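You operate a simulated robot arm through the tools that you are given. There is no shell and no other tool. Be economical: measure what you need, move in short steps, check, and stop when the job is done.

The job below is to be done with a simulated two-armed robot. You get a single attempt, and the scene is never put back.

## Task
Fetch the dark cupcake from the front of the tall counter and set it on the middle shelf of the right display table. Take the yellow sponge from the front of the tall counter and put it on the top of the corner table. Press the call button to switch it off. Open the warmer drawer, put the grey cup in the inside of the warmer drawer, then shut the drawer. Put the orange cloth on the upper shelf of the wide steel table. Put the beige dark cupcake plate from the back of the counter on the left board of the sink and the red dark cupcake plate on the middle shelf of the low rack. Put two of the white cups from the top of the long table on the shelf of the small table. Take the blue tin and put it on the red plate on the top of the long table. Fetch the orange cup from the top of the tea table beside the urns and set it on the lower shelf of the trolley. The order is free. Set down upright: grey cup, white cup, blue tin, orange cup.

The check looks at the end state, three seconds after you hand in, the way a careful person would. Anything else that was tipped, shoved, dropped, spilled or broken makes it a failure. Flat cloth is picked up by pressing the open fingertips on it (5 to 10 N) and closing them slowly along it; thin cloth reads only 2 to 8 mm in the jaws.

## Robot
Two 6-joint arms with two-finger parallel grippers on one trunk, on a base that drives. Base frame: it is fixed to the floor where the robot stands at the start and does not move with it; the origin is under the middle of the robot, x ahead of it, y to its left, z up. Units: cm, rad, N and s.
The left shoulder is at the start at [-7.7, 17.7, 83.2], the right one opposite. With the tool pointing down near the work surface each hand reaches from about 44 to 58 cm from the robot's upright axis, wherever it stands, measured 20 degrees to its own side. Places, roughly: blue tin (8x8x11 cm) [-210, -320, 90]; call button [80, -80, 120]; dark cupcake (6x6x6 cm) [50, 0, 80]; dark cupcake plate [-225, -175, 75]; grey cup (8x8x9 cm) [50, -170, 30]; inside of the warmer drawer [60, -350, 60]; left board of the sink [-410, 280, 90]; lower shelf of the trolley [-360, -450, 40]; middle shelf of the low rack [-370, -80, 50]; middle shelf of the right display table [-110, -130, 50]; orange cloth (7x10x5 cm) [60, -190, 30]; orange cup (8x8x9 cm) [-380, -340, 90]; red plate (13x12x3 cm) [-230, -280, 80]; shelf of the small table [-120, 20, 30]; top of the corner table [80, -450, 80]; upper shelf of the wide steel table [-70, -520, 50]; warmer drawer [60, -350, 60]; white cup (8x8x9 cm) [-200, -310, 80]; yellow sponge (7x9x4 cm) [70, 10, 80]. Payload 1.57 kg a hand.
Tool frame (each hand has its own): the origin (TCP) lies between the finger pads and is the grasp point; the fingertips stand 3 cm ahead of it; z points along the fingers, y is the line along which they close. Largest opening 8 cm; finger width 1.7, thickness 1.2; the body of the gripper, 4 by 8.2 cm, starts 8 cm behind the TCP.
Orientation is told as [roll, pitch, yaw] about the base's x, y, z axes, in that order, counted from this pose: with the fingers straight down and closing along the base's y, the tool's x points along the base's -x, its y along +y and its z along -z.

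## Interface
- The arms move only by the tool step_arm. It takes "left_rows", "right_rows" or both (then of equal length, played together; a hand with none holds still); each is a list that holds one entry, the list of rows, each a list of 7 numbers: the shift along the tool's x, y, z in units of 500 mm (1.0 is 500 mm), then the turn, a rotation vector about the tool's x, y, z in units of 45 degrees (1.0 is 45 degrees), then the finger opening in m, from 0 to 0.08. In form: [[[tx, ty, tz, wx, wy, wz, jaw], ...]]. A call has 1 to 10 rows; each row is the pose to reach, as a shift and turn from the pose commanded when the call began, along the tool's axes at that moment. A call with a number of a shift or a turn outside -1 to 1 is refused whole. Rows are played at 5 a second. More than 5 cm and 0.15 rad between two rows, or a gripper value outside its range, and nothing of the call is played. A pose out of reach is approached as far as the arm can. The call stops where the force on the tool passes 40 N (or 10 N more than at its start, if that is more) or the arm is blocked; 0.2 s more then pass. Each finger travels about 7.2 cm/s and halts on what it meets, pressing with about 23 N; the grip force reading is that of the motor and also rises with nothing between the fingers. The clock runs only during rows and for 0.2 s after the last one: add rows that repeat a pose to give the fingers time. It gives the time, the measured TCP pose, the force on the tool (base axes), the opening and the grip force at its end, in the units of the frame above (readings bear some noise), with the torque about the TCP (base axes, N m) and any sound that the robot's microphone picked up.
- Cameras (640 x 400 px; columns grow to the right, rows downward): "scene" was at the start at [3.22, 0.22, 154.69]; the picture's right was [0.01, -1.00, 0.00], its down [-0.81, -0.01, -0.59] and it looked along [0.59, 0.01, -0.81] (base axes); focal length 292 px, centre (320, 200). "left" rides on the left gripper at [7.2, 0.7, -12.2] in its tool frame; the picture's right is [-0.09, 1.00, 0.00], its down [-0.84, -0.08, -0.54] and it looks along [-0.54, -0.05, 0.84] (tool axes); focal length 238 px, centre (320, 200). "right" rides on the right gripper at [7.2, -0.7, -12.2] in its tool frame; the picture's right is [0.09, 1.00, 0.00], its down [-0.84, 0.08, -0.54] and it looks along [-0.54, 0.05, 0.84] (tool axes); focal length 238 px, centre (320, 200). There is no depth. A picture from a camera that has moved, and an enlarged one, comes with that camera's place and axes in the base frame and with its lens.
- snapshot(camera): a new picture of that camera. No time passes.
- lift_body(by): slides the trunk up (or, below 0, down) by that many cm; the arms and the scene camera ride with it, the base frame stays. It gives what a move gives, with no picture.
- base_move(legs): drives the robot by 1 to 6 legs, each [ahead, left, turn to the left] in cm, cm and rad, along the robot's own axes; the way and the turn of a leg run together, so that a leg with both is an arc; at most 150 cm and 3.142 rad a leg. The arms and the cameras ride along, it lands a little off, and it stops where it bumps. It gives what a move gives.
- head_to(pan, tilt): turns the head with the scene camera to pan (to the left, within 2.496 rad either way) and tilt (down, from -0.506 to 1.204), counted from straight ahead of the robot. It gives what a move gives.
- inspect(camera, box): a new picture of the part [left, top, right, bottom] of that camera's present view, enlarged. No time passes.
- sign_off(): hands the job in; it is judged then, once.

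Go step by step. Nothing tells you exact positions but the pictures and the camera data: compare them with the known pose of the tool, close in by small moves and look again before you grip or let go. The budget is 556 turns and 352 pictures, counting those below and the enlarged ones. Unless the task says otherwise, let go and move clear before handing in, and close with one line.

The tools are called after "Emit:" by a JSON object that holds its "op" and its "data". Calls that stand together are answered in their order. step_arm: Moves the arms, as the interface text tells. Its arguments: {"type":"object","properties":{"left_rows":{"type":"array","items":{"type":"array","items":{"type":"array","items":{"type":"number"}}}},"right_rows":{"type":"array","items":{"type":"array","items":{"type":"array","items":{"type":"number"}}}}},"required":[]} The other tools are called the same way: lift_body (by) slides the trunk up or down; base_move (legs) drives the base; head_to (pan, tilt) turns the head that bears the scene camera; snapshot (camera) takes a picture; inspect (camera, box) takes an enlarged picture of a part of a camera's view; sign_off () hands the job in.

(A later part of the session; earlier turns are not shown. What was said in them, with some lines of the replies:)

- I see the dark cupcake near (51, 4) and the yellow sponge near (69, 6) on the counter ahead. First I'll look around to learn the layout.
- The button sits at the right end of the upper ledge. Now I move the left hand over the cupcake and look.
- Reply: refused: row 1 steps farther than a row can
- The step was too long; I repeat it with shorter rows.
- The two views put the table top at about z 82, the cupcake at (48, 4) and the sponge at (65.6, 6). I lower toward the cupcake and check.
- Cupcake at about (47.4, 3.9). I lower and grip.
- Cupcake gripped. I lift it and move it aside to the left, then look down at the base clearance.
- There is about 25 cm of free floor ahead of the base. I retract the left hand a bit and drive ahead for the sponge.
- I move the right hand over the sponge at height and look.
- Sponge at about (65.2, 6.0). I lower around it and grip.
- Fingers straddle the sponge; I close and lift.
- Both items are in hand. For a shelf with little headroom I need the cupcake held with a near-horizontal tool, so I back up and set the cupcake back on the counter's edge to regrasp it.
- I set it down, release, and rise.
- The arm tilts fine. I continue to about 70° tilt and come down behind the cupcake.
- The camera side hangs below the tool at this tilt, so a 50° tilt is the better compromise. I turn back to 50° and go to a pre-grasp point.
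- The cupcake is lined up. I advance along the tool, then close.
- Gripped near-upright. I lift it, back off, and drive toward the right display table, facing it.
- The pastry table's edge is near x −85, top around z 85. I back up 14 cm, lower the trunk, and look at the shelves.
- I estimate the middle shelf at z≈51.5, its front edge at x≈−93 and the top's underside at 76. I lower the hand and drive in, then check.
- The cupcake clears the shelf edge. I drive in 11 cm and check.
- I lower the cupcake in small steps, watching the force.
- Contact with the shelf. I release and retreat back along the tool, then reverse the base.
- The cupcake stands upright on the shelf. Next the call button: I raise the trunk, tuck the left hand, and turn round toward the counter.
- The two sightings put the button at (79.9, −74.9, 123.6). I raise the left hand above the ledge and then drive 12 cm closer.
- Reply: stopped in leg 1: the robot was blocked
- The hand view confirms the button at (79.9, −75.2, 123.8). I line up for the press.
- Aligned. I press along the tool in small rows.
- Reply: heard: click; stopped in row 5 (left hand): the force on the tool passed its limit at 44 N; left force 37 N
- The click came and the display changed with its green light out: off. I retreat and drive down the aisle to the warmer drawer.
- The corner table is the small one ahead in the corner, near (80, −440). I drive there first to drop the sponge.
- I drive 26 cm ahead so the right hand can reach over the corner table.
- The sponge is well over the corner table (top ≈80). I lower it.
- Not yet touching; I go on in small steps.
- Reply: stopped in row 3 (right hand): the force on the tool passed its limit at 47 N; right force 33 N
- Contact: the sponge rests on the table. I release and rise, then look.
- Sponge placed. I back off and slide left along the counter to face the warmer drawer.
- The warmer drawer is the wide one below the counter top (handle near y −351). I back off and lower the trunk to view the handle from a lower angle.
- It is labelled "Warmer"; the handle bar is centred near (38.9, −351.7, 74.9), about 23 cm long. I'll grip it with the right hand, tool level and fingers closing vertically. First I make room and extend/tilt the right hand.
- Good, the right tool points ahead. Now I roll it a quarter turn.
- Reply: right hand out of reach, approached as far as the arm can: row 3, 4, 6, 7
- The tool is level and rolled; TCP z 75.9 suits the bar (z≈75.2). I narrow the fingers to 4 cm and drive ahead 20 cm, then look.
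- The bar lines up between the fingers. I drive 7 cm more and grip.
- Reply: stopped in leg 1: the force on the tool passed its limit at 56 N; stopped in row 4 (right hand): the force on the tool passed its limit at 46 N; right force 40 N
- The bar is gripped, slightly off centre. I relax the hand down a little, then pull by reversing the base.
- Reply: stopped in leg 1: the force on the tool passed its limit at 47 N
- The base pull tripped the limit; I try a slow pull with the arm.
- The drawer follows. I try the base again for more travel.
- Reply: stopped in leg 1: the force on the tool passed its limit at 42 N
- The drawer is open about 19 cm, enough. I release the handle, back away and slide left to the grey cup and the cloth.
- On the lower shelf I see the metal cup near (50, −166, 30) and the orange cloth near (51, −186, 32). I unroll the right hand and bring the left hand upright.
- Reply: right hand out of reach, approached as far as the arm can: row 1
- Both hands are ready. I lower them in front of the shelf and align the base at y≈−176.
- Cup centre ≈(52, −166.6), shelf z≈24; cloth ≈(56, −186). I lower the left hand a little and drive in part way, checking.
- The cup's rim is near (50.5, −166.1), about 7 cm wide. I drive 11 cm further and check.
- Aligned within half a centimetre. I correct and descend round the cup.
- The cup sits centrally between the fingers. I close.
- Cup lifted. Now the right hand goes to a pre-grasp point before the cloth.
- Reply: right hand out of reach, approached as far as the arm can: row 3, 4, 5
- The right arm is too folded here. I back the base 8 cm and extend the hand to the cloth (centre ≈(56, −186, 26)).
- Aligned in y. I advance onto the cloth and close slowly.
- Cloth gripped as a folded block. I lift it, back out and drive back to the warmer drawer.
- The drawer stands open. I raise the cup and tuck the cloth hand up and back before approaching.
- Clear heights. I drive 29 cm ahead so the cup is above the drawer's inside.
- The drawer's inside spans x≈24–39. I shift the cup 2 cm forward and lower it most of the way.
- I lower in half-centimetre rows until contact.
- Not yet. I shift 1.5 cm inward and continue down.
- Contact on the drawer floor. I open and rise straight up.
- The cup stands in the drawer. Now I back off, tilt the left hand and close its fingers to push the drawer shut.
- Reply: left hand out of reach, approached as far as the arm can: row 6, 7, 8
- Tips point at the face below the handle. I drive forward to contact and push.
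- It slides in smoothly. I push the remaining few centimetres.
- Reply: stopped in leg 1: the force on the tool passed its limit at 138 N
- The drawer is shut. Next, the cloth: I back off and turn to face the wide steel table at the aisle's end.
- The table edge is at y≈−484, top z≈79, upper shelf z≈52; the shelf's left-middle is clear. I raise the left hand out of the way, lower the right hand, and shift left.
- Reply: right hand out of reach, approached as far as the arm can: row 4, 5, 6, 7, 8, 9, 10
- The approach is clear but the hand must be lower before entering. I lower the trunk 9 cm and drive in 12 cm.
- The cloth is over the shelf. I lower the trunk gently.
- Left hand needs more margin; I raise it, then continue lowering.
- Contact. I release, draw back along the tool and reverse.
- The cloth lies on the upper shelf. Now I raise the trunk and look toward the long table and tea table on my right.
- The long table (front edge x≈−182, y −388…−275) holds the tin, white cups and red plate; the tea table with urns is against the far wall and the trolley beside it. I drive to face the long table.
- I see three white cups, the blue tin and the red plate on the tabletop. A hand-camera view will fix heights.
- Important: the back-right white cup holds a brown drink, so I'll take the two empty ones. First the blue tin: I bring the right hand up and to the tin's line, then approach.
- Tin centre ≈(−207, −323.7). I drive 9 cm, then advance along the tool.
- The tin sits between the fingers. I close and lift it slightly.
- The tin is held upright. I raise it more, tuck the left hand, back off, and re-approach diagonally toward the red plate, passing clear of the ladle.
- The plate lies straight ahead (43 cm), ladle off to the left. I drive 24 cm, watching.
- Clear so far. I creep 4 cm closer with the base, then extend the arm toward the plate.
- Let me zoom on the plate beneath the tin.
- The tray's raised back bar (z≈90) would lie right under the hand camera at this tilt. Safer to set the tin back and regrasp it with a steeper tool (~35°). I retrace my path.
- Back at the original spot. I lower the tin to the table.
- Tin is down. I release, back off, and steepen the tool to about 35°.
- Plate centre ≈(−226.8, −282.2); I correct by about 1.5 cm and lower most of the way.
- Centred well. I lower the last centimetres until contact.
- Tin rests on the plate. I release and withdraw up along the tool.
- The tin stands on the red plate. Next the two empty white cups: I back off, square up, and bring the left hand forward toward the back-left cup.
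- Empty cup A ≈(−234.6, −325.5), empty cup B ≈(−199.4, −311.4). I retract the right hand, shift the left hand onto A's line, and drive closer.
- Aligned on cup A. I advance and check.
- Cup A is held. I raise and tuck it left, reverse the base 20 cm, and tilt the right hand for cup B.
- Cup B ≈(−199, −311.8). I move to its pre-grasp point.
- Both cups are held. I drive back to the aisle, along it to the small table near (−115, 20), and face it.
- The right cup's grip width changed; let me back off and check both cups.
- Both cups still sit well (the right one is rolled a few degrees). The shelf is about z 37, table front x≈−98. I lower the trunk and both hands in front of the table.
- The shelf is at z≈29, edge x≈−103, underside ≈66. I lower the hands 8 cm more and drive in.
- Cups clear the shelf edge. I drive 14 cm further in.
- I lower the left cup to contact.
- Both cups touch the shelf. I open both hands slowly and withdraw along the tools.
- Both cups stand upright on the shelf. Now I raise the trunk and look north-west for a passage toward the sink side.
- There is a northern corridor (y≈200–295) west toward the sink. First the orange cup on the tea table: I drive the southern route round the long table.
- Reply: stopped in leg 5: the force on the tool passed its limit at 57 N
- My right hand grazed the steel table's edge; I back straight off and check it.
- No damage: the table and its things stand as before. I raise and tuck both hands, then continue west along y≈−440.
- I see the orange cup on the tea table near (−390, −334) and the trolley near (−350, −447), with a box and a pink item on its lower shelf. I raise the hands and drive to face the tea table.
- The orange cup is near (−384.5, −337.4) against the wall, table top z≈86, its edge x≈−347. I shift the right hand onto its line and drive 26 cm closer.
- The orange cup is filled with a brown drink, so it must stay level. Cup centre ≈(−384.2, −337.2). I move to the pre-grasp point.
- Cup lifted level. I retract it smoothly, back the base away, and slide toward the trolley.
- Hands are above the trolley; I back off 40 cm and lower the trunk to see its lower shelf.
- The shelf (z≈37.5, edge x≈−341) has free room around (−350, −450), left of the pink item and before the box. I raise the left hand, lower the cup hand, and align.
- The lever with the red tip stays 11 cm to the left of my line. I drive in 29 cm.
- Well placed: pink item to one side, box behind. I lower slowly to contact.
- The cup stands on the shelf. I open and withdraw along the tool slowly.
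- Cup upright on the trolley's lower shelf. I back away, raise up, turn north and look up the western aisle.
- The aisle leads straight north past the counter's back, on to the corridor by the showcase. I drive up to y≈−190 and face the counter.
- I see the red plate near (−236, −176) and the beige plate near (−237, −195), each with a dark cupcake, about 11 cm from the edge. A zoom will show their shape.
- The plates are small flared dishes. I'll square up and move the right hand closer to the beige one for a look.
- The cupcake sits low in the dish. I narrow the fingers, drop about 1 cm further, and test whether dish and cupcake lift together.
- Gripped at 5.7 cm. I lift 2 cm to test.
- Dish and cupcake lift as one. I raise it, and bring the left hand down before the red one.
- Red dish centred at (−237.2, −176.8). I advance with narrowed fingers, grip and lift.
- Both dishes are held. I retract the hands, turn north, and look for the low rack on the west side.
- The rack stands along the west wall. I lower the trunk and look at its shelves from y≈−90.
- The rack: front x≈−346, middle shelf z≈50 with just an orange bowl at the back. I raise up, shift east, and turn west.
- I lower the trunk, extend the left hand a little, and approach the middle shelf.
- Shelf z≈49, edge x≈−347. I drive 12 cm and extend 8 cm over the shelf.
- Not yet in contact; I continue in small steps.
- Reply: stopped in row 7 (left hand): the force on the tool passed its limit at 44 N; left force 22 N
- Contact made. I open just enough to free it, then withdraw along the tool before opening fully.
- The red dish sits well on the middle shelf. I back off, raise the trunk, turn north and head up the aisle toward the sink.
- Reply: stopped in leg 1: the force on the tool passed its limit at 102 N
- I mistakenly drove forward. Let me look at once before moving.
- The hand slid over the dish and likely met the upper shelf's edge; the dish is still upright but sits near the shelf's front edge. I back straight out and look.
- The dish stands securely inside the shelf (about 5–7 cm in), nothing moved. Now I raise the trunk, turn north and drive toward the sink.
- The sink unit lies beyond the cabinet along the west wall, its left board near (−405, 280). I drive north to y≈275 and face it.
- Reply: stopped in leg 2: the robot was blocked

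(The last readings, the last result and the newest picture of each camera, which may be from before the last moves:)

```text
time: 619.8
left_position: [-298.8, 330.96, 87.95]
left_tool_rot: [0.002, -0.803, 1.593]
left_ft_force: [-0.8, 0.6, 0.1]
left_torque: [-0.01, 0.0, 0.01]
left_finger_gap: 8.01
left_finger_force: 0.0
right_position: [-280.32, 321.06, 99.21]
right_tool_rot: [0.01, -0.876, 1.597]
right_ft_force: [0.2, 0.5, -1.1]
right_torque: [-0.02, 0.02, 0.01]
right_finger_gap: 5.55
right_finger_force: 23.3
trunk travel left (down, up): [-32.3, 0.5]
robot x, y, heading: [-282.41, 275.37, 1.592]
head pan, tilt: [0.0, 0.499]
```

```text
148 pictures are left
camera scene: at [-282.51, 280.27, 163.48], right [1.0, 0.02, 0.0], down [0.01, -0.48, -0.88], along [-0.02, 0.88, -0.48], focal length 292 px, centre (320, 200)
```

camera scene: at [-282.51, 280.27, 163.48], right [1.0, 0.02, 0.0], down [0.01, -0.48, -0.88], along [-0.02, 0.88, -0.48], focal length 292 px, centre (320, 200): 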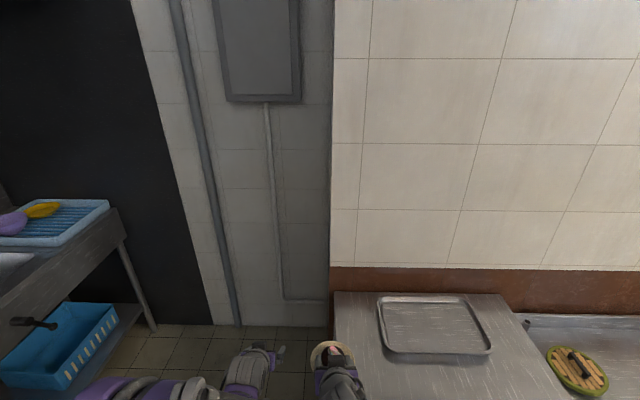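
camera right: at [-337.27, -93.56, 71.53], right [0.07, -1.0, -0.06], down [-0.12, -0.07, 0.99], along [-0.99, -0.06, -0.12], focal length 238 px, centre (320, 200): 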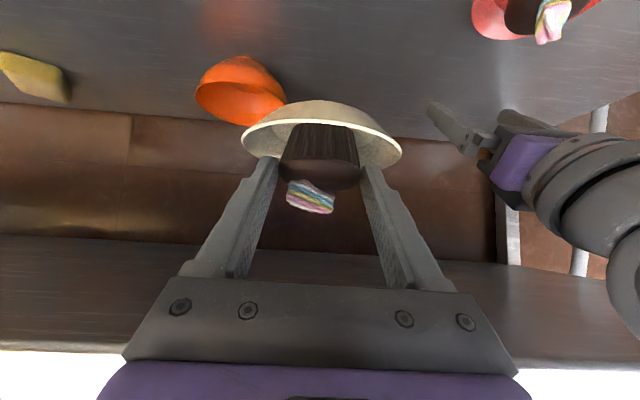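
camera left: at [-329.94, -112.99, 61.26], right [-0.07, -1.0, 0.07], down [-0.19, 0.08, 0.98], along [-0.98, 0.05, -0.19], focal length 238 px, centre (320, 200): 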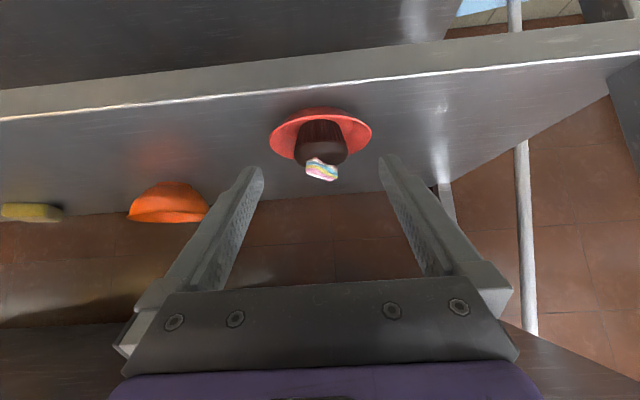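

The base touched the oven cabinet lightly; nothing moved. I back off, shift, and turn to the sink.

Emit:
{"op": "base_move", "data": {"legs": [[-15, 0, 0], [0, 10, 0], [0, 0, 1.55]]}}

Emit:
{"op": "snapshot", "data": {"camera": "scene"}}

Emit:
{"op": "snapshot", "data": {"camera": "right"}}

```text
time: 626.0
left_position: [-348.34, 245.79, 88.11]
left_tool_rot: [0.001, -0.803, 3.126]
left_ft_force: [-0.3, -1.0, 1.4]
left_torque: [-0.02, 0.02, 0.01]
left_finger_gap: 8.01
left_finger_force: 0.0
right_position: [-337.5, 263.9, 99.24]
right_tool_rot: [0.011, -0.877, 3.129]
right_ft_force: [0.2, 0.2, -0.1]
right_torque: [-0.04, 0.01, -0.02]
right_finger_gap: 5.55
right_finger_force: 22.6
trunk travel left (down, up): [-32.3, 0.5]
robot x, y, heading: [-291.87, 259.79, 3.125]
head pan, tilt: [0.0, 0.499]
```

```text
147 pictures are left
camera scene: at [-296.82, 260.32, 163.48], right [0.02, 1.0, 0.0], down [0.48, -0.01, -0.88], along [-0.88, 0.01, -0.48], focal length 292 px, centre (320, 200)
```

scene: 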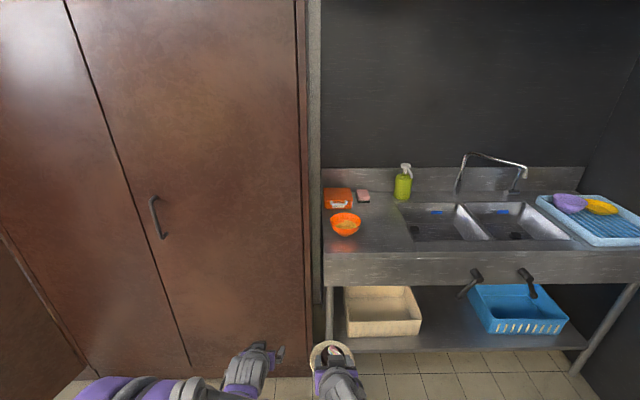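

```text
146 pictures are left
camera right: at [-323.47, 264.46, 101.53], right [0.05, -1.0, -0.06], down [-0.12, -0.07, 0.99], along [-0.99, -0.05, -0.12], focal length 238 px, centre (320, 200)
```

right: 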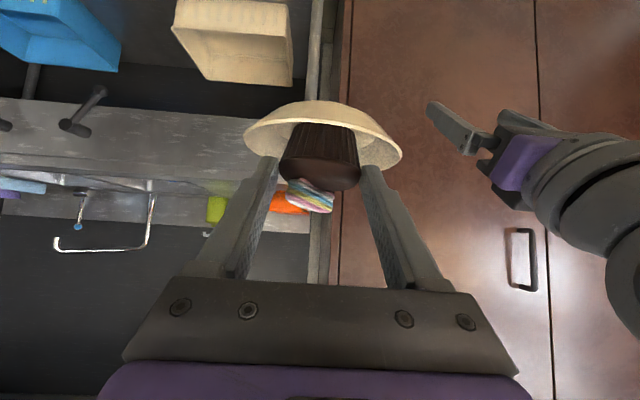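

The left board (z≈88, front edge x≈−392) has an orange bowl and a box; a free spot is near (−402, 289). I raise and tuck the left hand, move ahead 28 cm, then right 25 cm.

Emit:
{"op": "step_arm", "data": {"left_rows": [[[-0.037, 0, -0.082, 0, 0, 0, 0.08], [-0.074, 0, -0.164, 0, 0, 0, 0.08], [-0.11, 0, -0.246, 0, 0, 0, 0.08], [-0.147, 0, -0.328, 0, 0, 0, 0.08], [-0.184, 0, -0.41, 0, 0, 0, 0.08], [-0.221, 0, -0.491, 0, 0, 0, 0.08]]]}}

Emit:
{"op": "base_move", "data": {"legs": [[28, 0, 0.017], [0, -25, 0]]}}

Emit:
{"op": "snapshot", "data": {"camera": "right"}}

Emit:
{"op": "snapshot", "data": {"camera": "scene"}}

```text
time: 627.5
left_position: [-338.09, 245.75, 113.13]
left_tool_rot: [0.002, -0.805, 3.128]
left_ft_force: [0.0, 0.4, 0.7]
left_torque: [0.0, 0.02, 0.0]
left_finger_gap: 8.01
left_finger_force: 0.0
right_position: [-337.37, 263.97, 99.23]
right_tool_rot: [0.011, -0.878, 3.129]
right_ft_force: [-0.1, -0.4, -1.1]
right_torque: [0.0, -0.05, 0.0]
right_finger_gap: 5.53
right_finger_force: 23.1
trunk travel left (down, up): [-32.3, 0.5]
robot x, y, heading: [-292.2, 260.42, 3.126]
head pan, tilt: [0.0, 0.499]
```

```text
time: 631.8
left_position: [-366.21, 269.87, 112.89]
left_tool_rot: [0.002, -0.806, -3.139]
left_ft_force: [-0.4, -0.3, -0.4]
left_torque: [-0.03, 0.0, 0.03]
left_finger_gap: 8.0
left_finger_force: 0.2
right_position: [-365.89, 287.94, 99.29]
right_tool_rot: [0.01, -0.877, -3.136]
right_ft_force: [0.3, 0.0, -1.3]
right_torque: [-0.01, -0.04, -0.01]
right_finger_gap: 5.54
right_finger_force: 23.6
trunk travel left (down, up): [-32.3, 0.5]
robot x, y, heading: [-320.09, 285.17, -3.136]
head pan, tilt: [0.0, 0.499]
```

```text
145 pictures are left
camera right: at [-351.89, 288.88, 101.53], right [0.07, -1.0, -0.06], down [-0.12, -0.07, 0.99], along [-0.99, -0.06, -0.12], focal length 238 px, centre (320, 200)
```

right: 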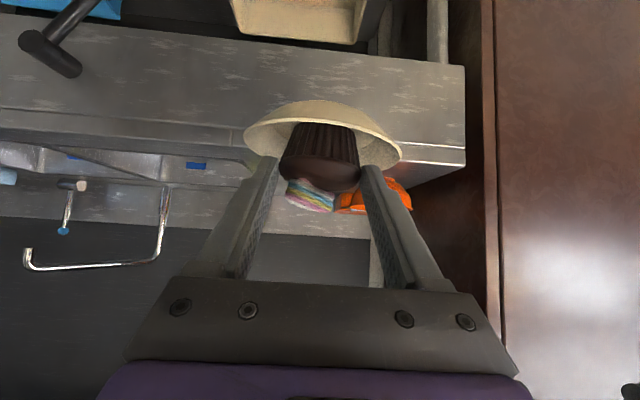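

```text
144 pictures are left
camera scene: at [-325.16, 285.24, 163.48], right [0.0, 1.0, 0.0], down [0.48, 0.0, -0.88], along [-0.88, 0.0, -0.48], focal length 292 px, centre (320, 200)
```

scene: 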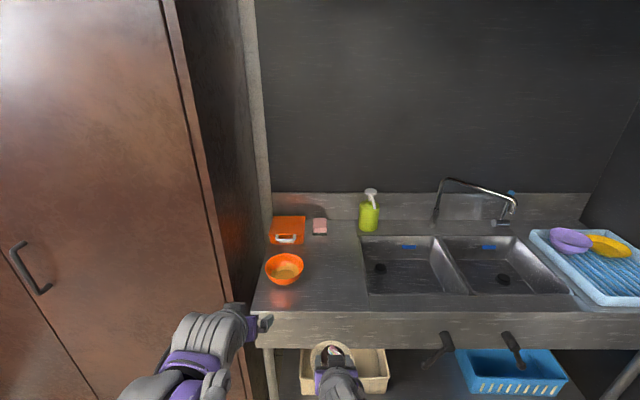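

The free spot between bowl and basin is around (−401, 290). I drive 20 cm ahead and extend the right hand over it.

Emit:
{"op": "base_move", "data": {"legs": [[20, 0, 0]]}}

Emit:
{"op": "step_arm", "data": {"right_rows": [[[-0.05, -0.012, 0.06, 0, 0, 0, 0.04], [-0.1, -0.024, 0.12, 0, 0, 0, 0.04], [-0.15, -0.036, 0.18, 0, 0, 0, 0.04], [-0.17, -0.04, 0.205, 0, 0, 0, 0.04], [-0.17, -0.04, 0.205, 0, 0, 0, 0.04]]]}}

Emit:
{"op": "snapshot", "data": {"camera": "right"}}

Emit:
{"op": "snapshot", "data": {"camera": "scene"}}

```text
time: 633.4
left_position: [-385.76, 269.84, 112.85]
left_tool_rot: [0.003, -0.805, -3.141]
left_ft_force: [-0.1, -0.6, -0.3]
left_torque: [0.02, 0.02, 0.01]
left_finger_gap: 7.97
left_finger_force: 0.1
right_position: [-385.45, 287.98, 99.17]
right_tool_rot: [0.009, -0.877, -3.137]
right_ft_force: [-0.1, -0.4, -0.6]
right_torque: [-0.01, 0.03, 0.0]
right_finger_gap: 5.54
right_finger_force: 23.1
trunk travel left (down, up): [-32.3, 0.5]
robot x, y, heading: [-339.82, 284.84, -3.14]
head pan, tilt: [0.0, 0.499]
```

```text
time: 634.6
left_position: [-385.77, 269.97, 112.93]
left_tool_rot: [0.002, -0.806, -3.142]
left_ft_force: [-0.9, -0.4, -0.2]
left_torque: [0.0, -0.01, 0.03]
left_finger_gap: 8.01
left_finger_force: 0.0
right_position: [-398.84, 289.84, 99.14]
right_tool_rot: [0.011, -0.876, -3.138]
right_ft_force: [-0.5, -0.6, -0.3]
right_torque: [0.01, 0.02, -0.03]
right_finger_gap: 5.54
right_finger_force: 23.0
trunk travel left (down, up): [-32.3, 0.5]
robot x, y, heading: [-339.74, 285.1, -3.14]
head pan, tilt: [0.0, 0.499]
```

```text
143 pictures are left
camera right: at [-384.74, 290.73, 101.49], right [0.07, -1.0, -0.06], down [-0.12, -0.07, 0.99], along [-0.99, -0.06, -0.12], focal length 238 px, centre (320, 200)
```

right: 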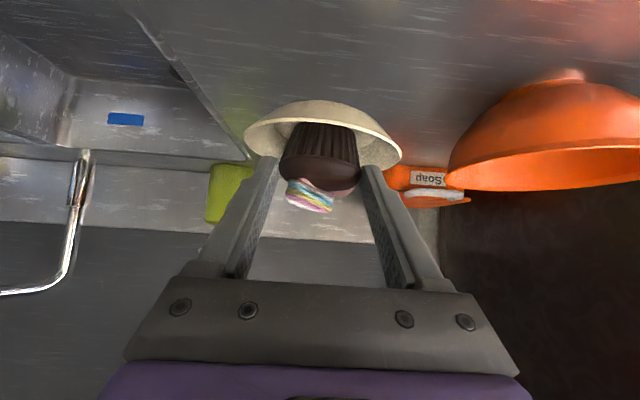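

```text
142 pictures are left
camera scene: at [-344.66, 285.2, 163.48], right [0.0, 1.0, 0.0], down [0.48, 0.0, -0.88], along [-0.88, 0.0, -0.48], focal length 292 px, centre (320, 200)
```

scene: 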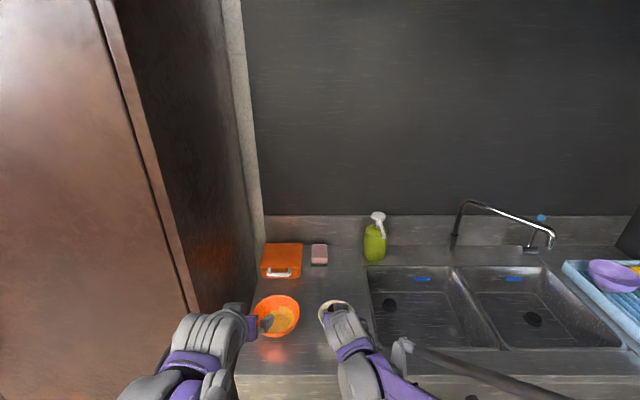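

Good clearance on all sides. I lower to contact in small steps.

Emit:
{"op": "step_arm", "data": {"right_rows": [[[0.023, 0, 0.019, 0, 0, 0, 0.04], [0.046, 0, 0.038, 0, 0, 0, 0.04], [0.0615, 0, 0.051, 0, 0, 0, 0.04], [0.07, 0, 0.058, 0, 0, 0, 0.04], [0.077, 0, 0.064, 0, 0, 0, 0.04], [0.083, 0, 0.069, 0, 0, 0, 0.04], [0.088, 0, 0.073, 0, 0, 0, 0.04], [0.093, 0, 0.077, 0, 0, 0, 0.04]]]}}

Emit:
{"op": "snapshot", "data": {"camera": "right"}}

```text
time: 636.3
left_position: [-385.47, 269.96, 112.96]
left_tool_rot: [0.0, -0.805, -3.139]
left_ft_force: [-0.4, 0.0, -0.6]
left_torque: [0.03, 0.03, -0.02]
left_finger_gap: 7.99
left_finger_force: 0.0
right_position: [-398.75, 290.01, 93.73]
right_tool_rot: [0.004, -0.888, -3.13]
right_ft_force: [3.9, 1.4, 25.5]
right_torque: [0.71, 0.37, -0.08]
right_finger_gap: 5.25
right_finger_force: 23.5
trunk travel left (down, up): [-32.3, 0.5]
robot x, y, heading: [-340.29, 284.74, -3.142]
head pan, tilt: [0.0, 0.499]
stopped in row 8 (right hand): the force on the tool passed its limit at 42 N (the readings are from after the stop); the commanded pose is now the measured one
```

```text
141 pictures are left
camera right: at [-384.61, 290.8, 95.87], right [0.07, -0.99, -0.07], down [-0.11, -0.08, 0.99], along [-0.99, -0.07, -0.11], focal length 238 px, centre (320, 200)
```

right: 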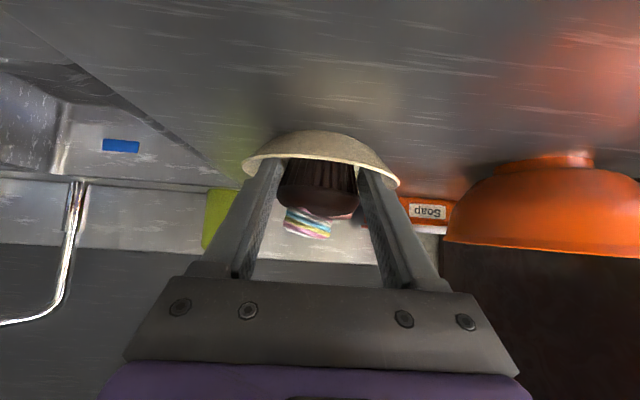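

Contact. To avoid dragging it, I open slightly, rise straight up, then retract.

Emit:
{"op": "step_arm", "data": {"right_rows": [[[-0.006, 0, -0.005, 0, 0, 0, 0.056], [-0.008, 0, -0.0065, 0, 0, 0, 0.06], [-0.008, 0, -0.0065, 0, 0, 0, 0.064], [-0.03, 0, -0.025, 0, 0, 0, 0.066], [-0.06, 0, -0.05, 0, 0, 0, 0.068], [-0.1, 0, -0.083, 0, 0, 0, 0.075], [-0.14, 0, -0.117, 0, 0, 0, 0.08], [-0.14, 0, -0.17, 0, 0, 0, 0.08], [-0.14, 0, -0.23, 0, 0, 0, 0.08]]]}}

Emit:
{"op": "snapshot", "data": {"camera": "right"}}

Emit:
{"op": "snapshot", "data": {"camera": "scene"}}

```text
time: 638.3
left_position: [-385.59, 269.92, 112.87]
left_tool_rot: [0.001, -0.805, -3.141]
left_ft_force: [-0.1, 1.0, 0.2]
left_torque: [-0.03, 0.01, -0.01]
left_finger_gap: 8.0
left_finger_force: 0.1
right_position: [-394.26, 290.11, 106.26]
right_tool_rot: [0.004, -0.882, -3.133]
right_ft_force: [0.0, -0.4, 0.0]
right_torque: [-0.03, 0.01, -0.03]
right_finger_gap: 8.0
right_finger_force: 0.0
trunk travel left (down, up): [-32.3, 0.5]
robot x, y, heading: [-339.74, 285.18, -3.144]
head pan, tilt: [0.0, 0.499]
```

```text
140 pictures are left
camera right: at [-380.24, 290.98, 108.44], right [0.07, -1.0, -0.07], down [-0.11, -0.08, 0.99], along [-0.99, -0.06, -0.12], focal length 238 px, centre (320, 200)
```

right: 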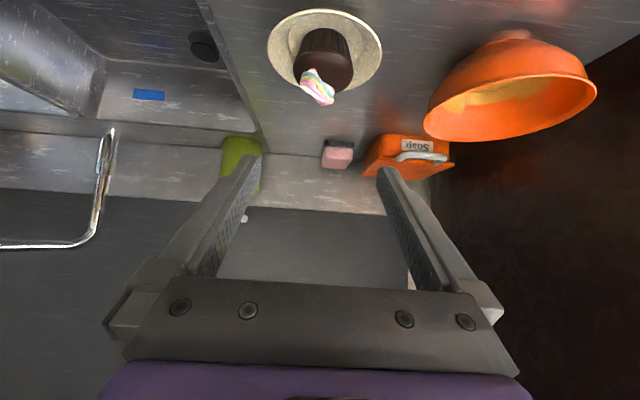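

```text
139 pictures are left
camera scene: at [-344.54, 285.23, 163.48], right [0.0, 1.0, 0.0], down [0.48, 0.0, -0.88], along [-0.88, 0.0, -0.48], focal length 292 px, centre (320, 200)
```

scene: 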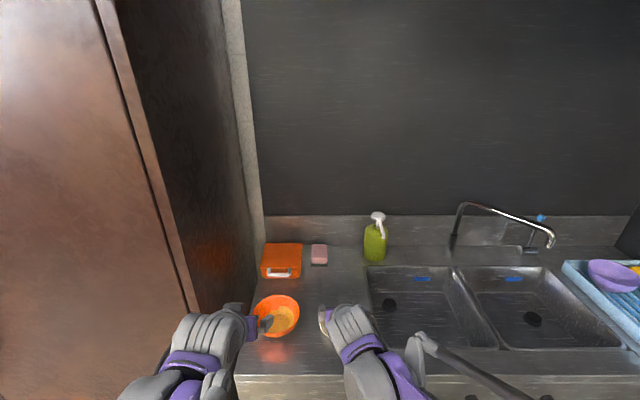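

The beige dish stands on the left board. All items are done; I back out and make a verification tour: first the rack, then the drawer.

Emit:
{"op": "step_arm", "data": {"right_rows": [[[0.04, 0, -0.05, 0, 0, 0, 0.08], [0.08, 0, -0.1, 0, 0, 0, 0.08], [0.127, 0, -0.154, 0, 0, 0, 0.08]]]}}

Emit:
{"op": "base_move", "data": {"legs": [[-30, 0, 0], [-25, 25, 0], [0, 0, 1.571], [120, 0, 0], [120, 0, 0]]}}

Emit:
{"op": "head_to", "data": {"pan": -0.7, "tilt": 0.6}}

Emit:
{"op": "snapshot", "data": {"camera": "scene"}}

```text
time: 639.1
left_position: [-385.55, 269.86, 112.83]
left_tool_rot: [0.004, -0.804, -3.138]
left_ft_force: [0.0, 0.0, 0.1]
left_torque: [-0.02, 0.01, 0.0]
left_finger_gap: 8.0
left_finger_force: 0.0
right_position: [-384.31, 290.2, 106.33]
right_tool_rot: [0.005, -0.883, -3.134]
right_ft_force: [0.3, 0.0, 0.0]
right_torque: [0.0, 0.0, 0.01]
right_finger_gap: 7.98
right_finger_force: 0.1
trunk travel left (down, up): [-32.3, 0.5]
robot x, y, heading: [-339.75, 285.4, -3.136]
head pan, tilt: [0.0, 0.499]
```

```text
time: 658.8
left_position: [-266.36, -26.63, 112.89]
left_tool_rot: [0.002, -0.805, -1.557]
left_ft_force: [-0.5, -1.0, -0.1]
left_torque: [-0.01, 0.02, -0.03]
left_finger_gap: 8.0
left_finger_force: 0.0
right_position: [-286.65, -25.69, 106.23]
right_tool_rot: [0.004, -0.882, -1.548]
right_ft_force: [0.5, -0.1, -0.5]
right_torque: [0.01, 0.01, -0.03]
right_finger_gap: 7.97
right_finger_force: 0.1
trunk travel left (down, up): [-32.3, 0.5]
robot x, y, heading: [-282.12, 18.75, -1.555]
head pan, tilt: [0.0, 0.499]
```

```text
time: 659.9
left_position: [-266.18, -26.73, 112.7]
left_tool_rot: [0.002, -0.805, -1.555]
left_ft_force: [-0.7, -0.9, -1.2]
left_torque: [0.03, 0.0, 0.0]
left_finger_gap: 8.01
left_finger_force: 0.2
right_position: [-286.59, -25.86, 106.21]
right_tool_rot: [0.004, -0.881, -1.548]
right_ft_force: [0.5, -0.1, 0.7]
right_torque: [0.0, -0.01, -0.01]
right_finger_gap: 7.99
right_finger_force: 0.1
trunk travel left (down, up): [-32.3, 0.5]
robot x, y, heading: [-281.99, 18.83, -1.558]
head pan, tilt: [-0.7, 0.6]
```

```text
138 pictures are left
camera scene: at [-287.7, 16.53, 162.57], right [-0.77, 0.63, 0.0], down [0.36, 0.44, -0.83], along [-0.52, -0.64, -0.56], focal length 292 px, centre (320, 200)
```

scene: 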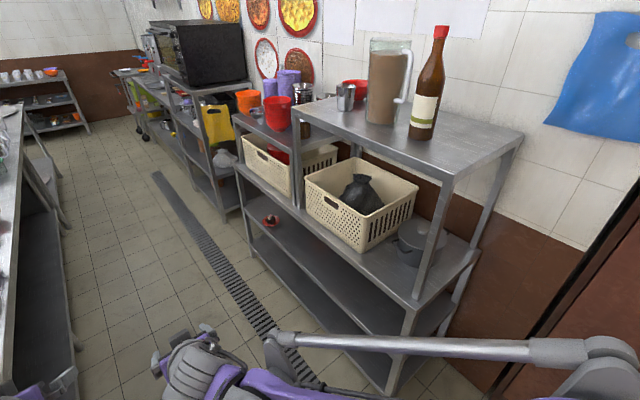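

Emit:
{"op": "inspect", "data": {"camera": "scene", "box": [230, 190, 310, 240]}}

```text
8.00 times, centred on (270, 215) of scene
camera zoom: at [-287.7, 16.53, 162.57], right [-0.77, 0.63, 0.0], down [0.36, 0.44, -0.83], along [-0.52, -0.64, -0.56], focal length 2338 px, centre (720, 80)
```

zoom: 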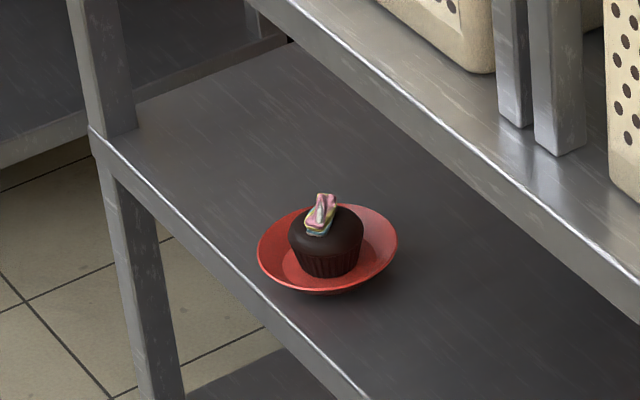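

The red dish sits fully on the middle shelf. Now I drive round to check the warmer drawer.

Emit:
{"op": "base_move", "data": {"legs": [[0, -12, -0.015], [150, 0, 0], [150, 0, 0], [148, 0, 0], [0, 0, 1.571], [140, 0, 0]]}}

Emit:
{"op": "base_move", "data": {"legs": [[115, 0, 0]]}}

Emit:
{"op": "head_to", "data": {"pan": 0.5, "tilt": 0.5}}

Emit:
{"op": "snapshot", "data": {"camera": "scene"}}

```text
time: 692.9
left_position: [-107.06, -397.14, 112.84]
left_tool_rot: [0.002, -0.804, 0.074]
left_ft_force: [0.7, 1.0, 1.0]
left_torque: [0.03, -0.03, -0.01]
left_finger_gap: 7.99
left_finger_force: 0.0
right_position: [-106.92, -417.45, 106.12]
right_tool_rot: [0.005, -0.881, 0.081]
right_ft_force: [0.0, 0.2, 0.6]
right_torque: [0.01, 0.0, -0.01]
right_finger_gap: 8.0
right_finger_force: 0.0
trunk travel left (down, up): [-32.3, 0.5]
robot x, y, heading: [-151.61, -415.36, 0.072]
head pan, tilt: [-0.7, 0.6]
```

```text
time: 698.6
left_position: [5.8, -388.72, 112.89]
left_tool_rot: [0.001, -0.805, 0.073]
left_ft_force: [-0.3, 0.1, 1.1]
left_torque: [-0.01, 0.02, -0.02]
left_finger_gap: 7.97
left_finger_force: 0.0
right_position: [6.06, -409.15, 106.22]
right_tool_rot: [0.005, -0.882, 0.08]
right_ft_force: [0.5, 0.3, 0.0]
right_torque: [0.03, 0.01, -0.02]
right_finger_gap: 7.98
right_finger_force: 0.1
trunk travel left (down, up): [-32.3, 0.5]
robot x, y, heading: [-38.59, -407.04, 0.072]
head pan, tilt: [-0.7, 0.6]
```

```text
time: 700.0
left_position: [5.93, -388.77, 113.03]
left_tool_rot: [0.001, -0.805, 0.073]
left_ft_force: [-0.9, -0.1, 0.3]
left_torque: [0.01, -0.01, -0.03]
left_finger_gap: 8.01
left_finger_force: 0.0
right_position: [6.1, -409.05, 106.31]
right_tool_rot: [0.004, -0.882, 0.08]
right_ft_force: [-0.3, 0.8, -0.1]
right_torque: [0.03, -0.03, -0.01]
right_finger_gap: 8.0
right_finger_force: 0.1
trunk travel left (down, up): [-32.3, 0.5]
robot x, y, heading: [-38.42, -407.02, 0.074]
head pan, tilt: [0.499, 0.499]
```

```text
136 pictures are left
camera scene: at [-35.37, -402.45, 163.48], right [0.54, -0.84, 0.0], down [-0.4, -0.26, -0.88], along [0.74, 0.48, -0.48], focal length 292 px, centre (320, 200)
```

scene: 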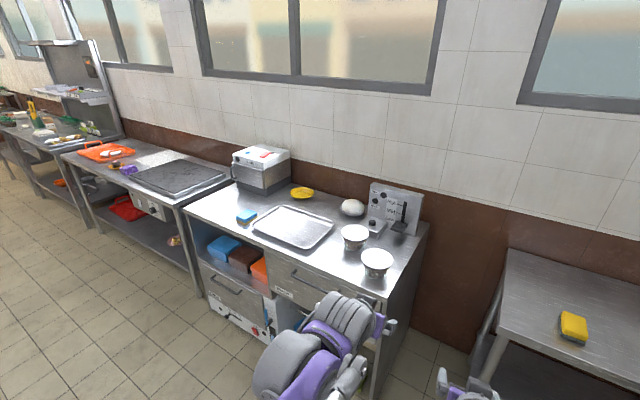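

Emit:
{"op": "base_move", "data": {"legs": [[0, 60, -0.07]]}}

Emit:
{"op": "head_to", "data": {"pan": 0, "tilt": 0.8}}

Emit:
{"op": "snapshot", "data": {"camera": "scene"}}

```text
time: 705.9
left_position: [4.79, -330.84, 112.88]
left_tool_rot: [0.002, -0.806, 0.008]
left_ft_force: [0.2, 0.3, -0.4]
left_torque: [-0.03, 0.0, 0.0]
left_finger_gap: 8.02
left_finger_force: 0.0
right_position: [3.41, -351.19, 106.13]
right_tool_rot: [0.006, -0.882, 0.015]
right_ft_force: [0.4, 0.2, -0.2]
right_torque: [0.01, 0.02, 0.05]
right_finger_gap: 8.01
right_finger_force: 0.1
trunk travel left (down, up): [-32.3, 0.5]
robot x, y, heading: [-41.44, -346.46, 0.005]
head pan, tilt: [0.499, 0.499]
```

```text
time: 706.8
left_position: [4.76, -330.8, 112.84]
left_tool_rot: [0.001, -0.806, 0.005]
left_ft_force: [-0.4, 0.3, -0.7]
left_torque: [0.02, 0.03, 0.0]
left_finger_gap: 7.99
left_finger_force: 0.0
right_position: [3.43, -351.16, 106.12]
right_tool_rot: [0.003, -0.882, 0.014]
right_ft_force: [0.6, 0.5, 0.1]
right_torque: [-0.02, 0.01, 0.01]
right_finger_gap: 8.01
right_finger_force: 0.0
trunk travel left (down, up): [-32.3, 0.5]
robot x, y, heading: [-41.33, -346.2, 0.011]
head pan, tilt: [0.0, 0.799]
```

```text
135 pictures are left
camera scene: at [-37.39, -346.13, 160.89], right [0.01, -1.0, 0.0], down [-0.72, -0.01, -0.7], along [0.7, 0.01, -0.72], focal length 292 px, centre (320, 200)
```

scene: 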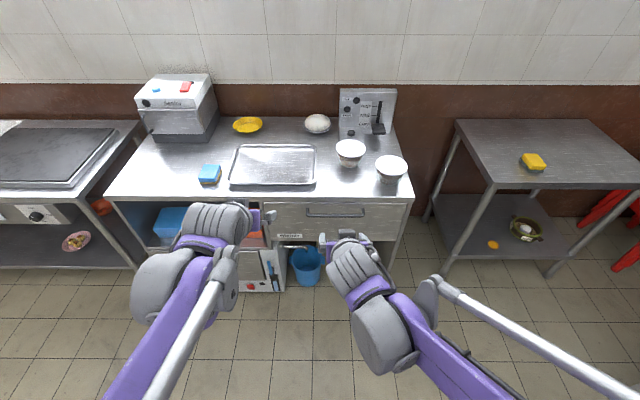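

The drawer is flush with the counter, and the sponge sits on the corner table. The rest I looked at as I set it down, both hands are empty and clear, so I hand in.

Emit:
{"op": "sign_off", "data": {}}

```text
The job is handed in.
```

I handed the job in with every item in its place. Three light bumps on the way (steel table, low rack, oven cabinet) moved nothing that I could see. I couldn't check that the grey cup stayed upright once the drawer was shut.
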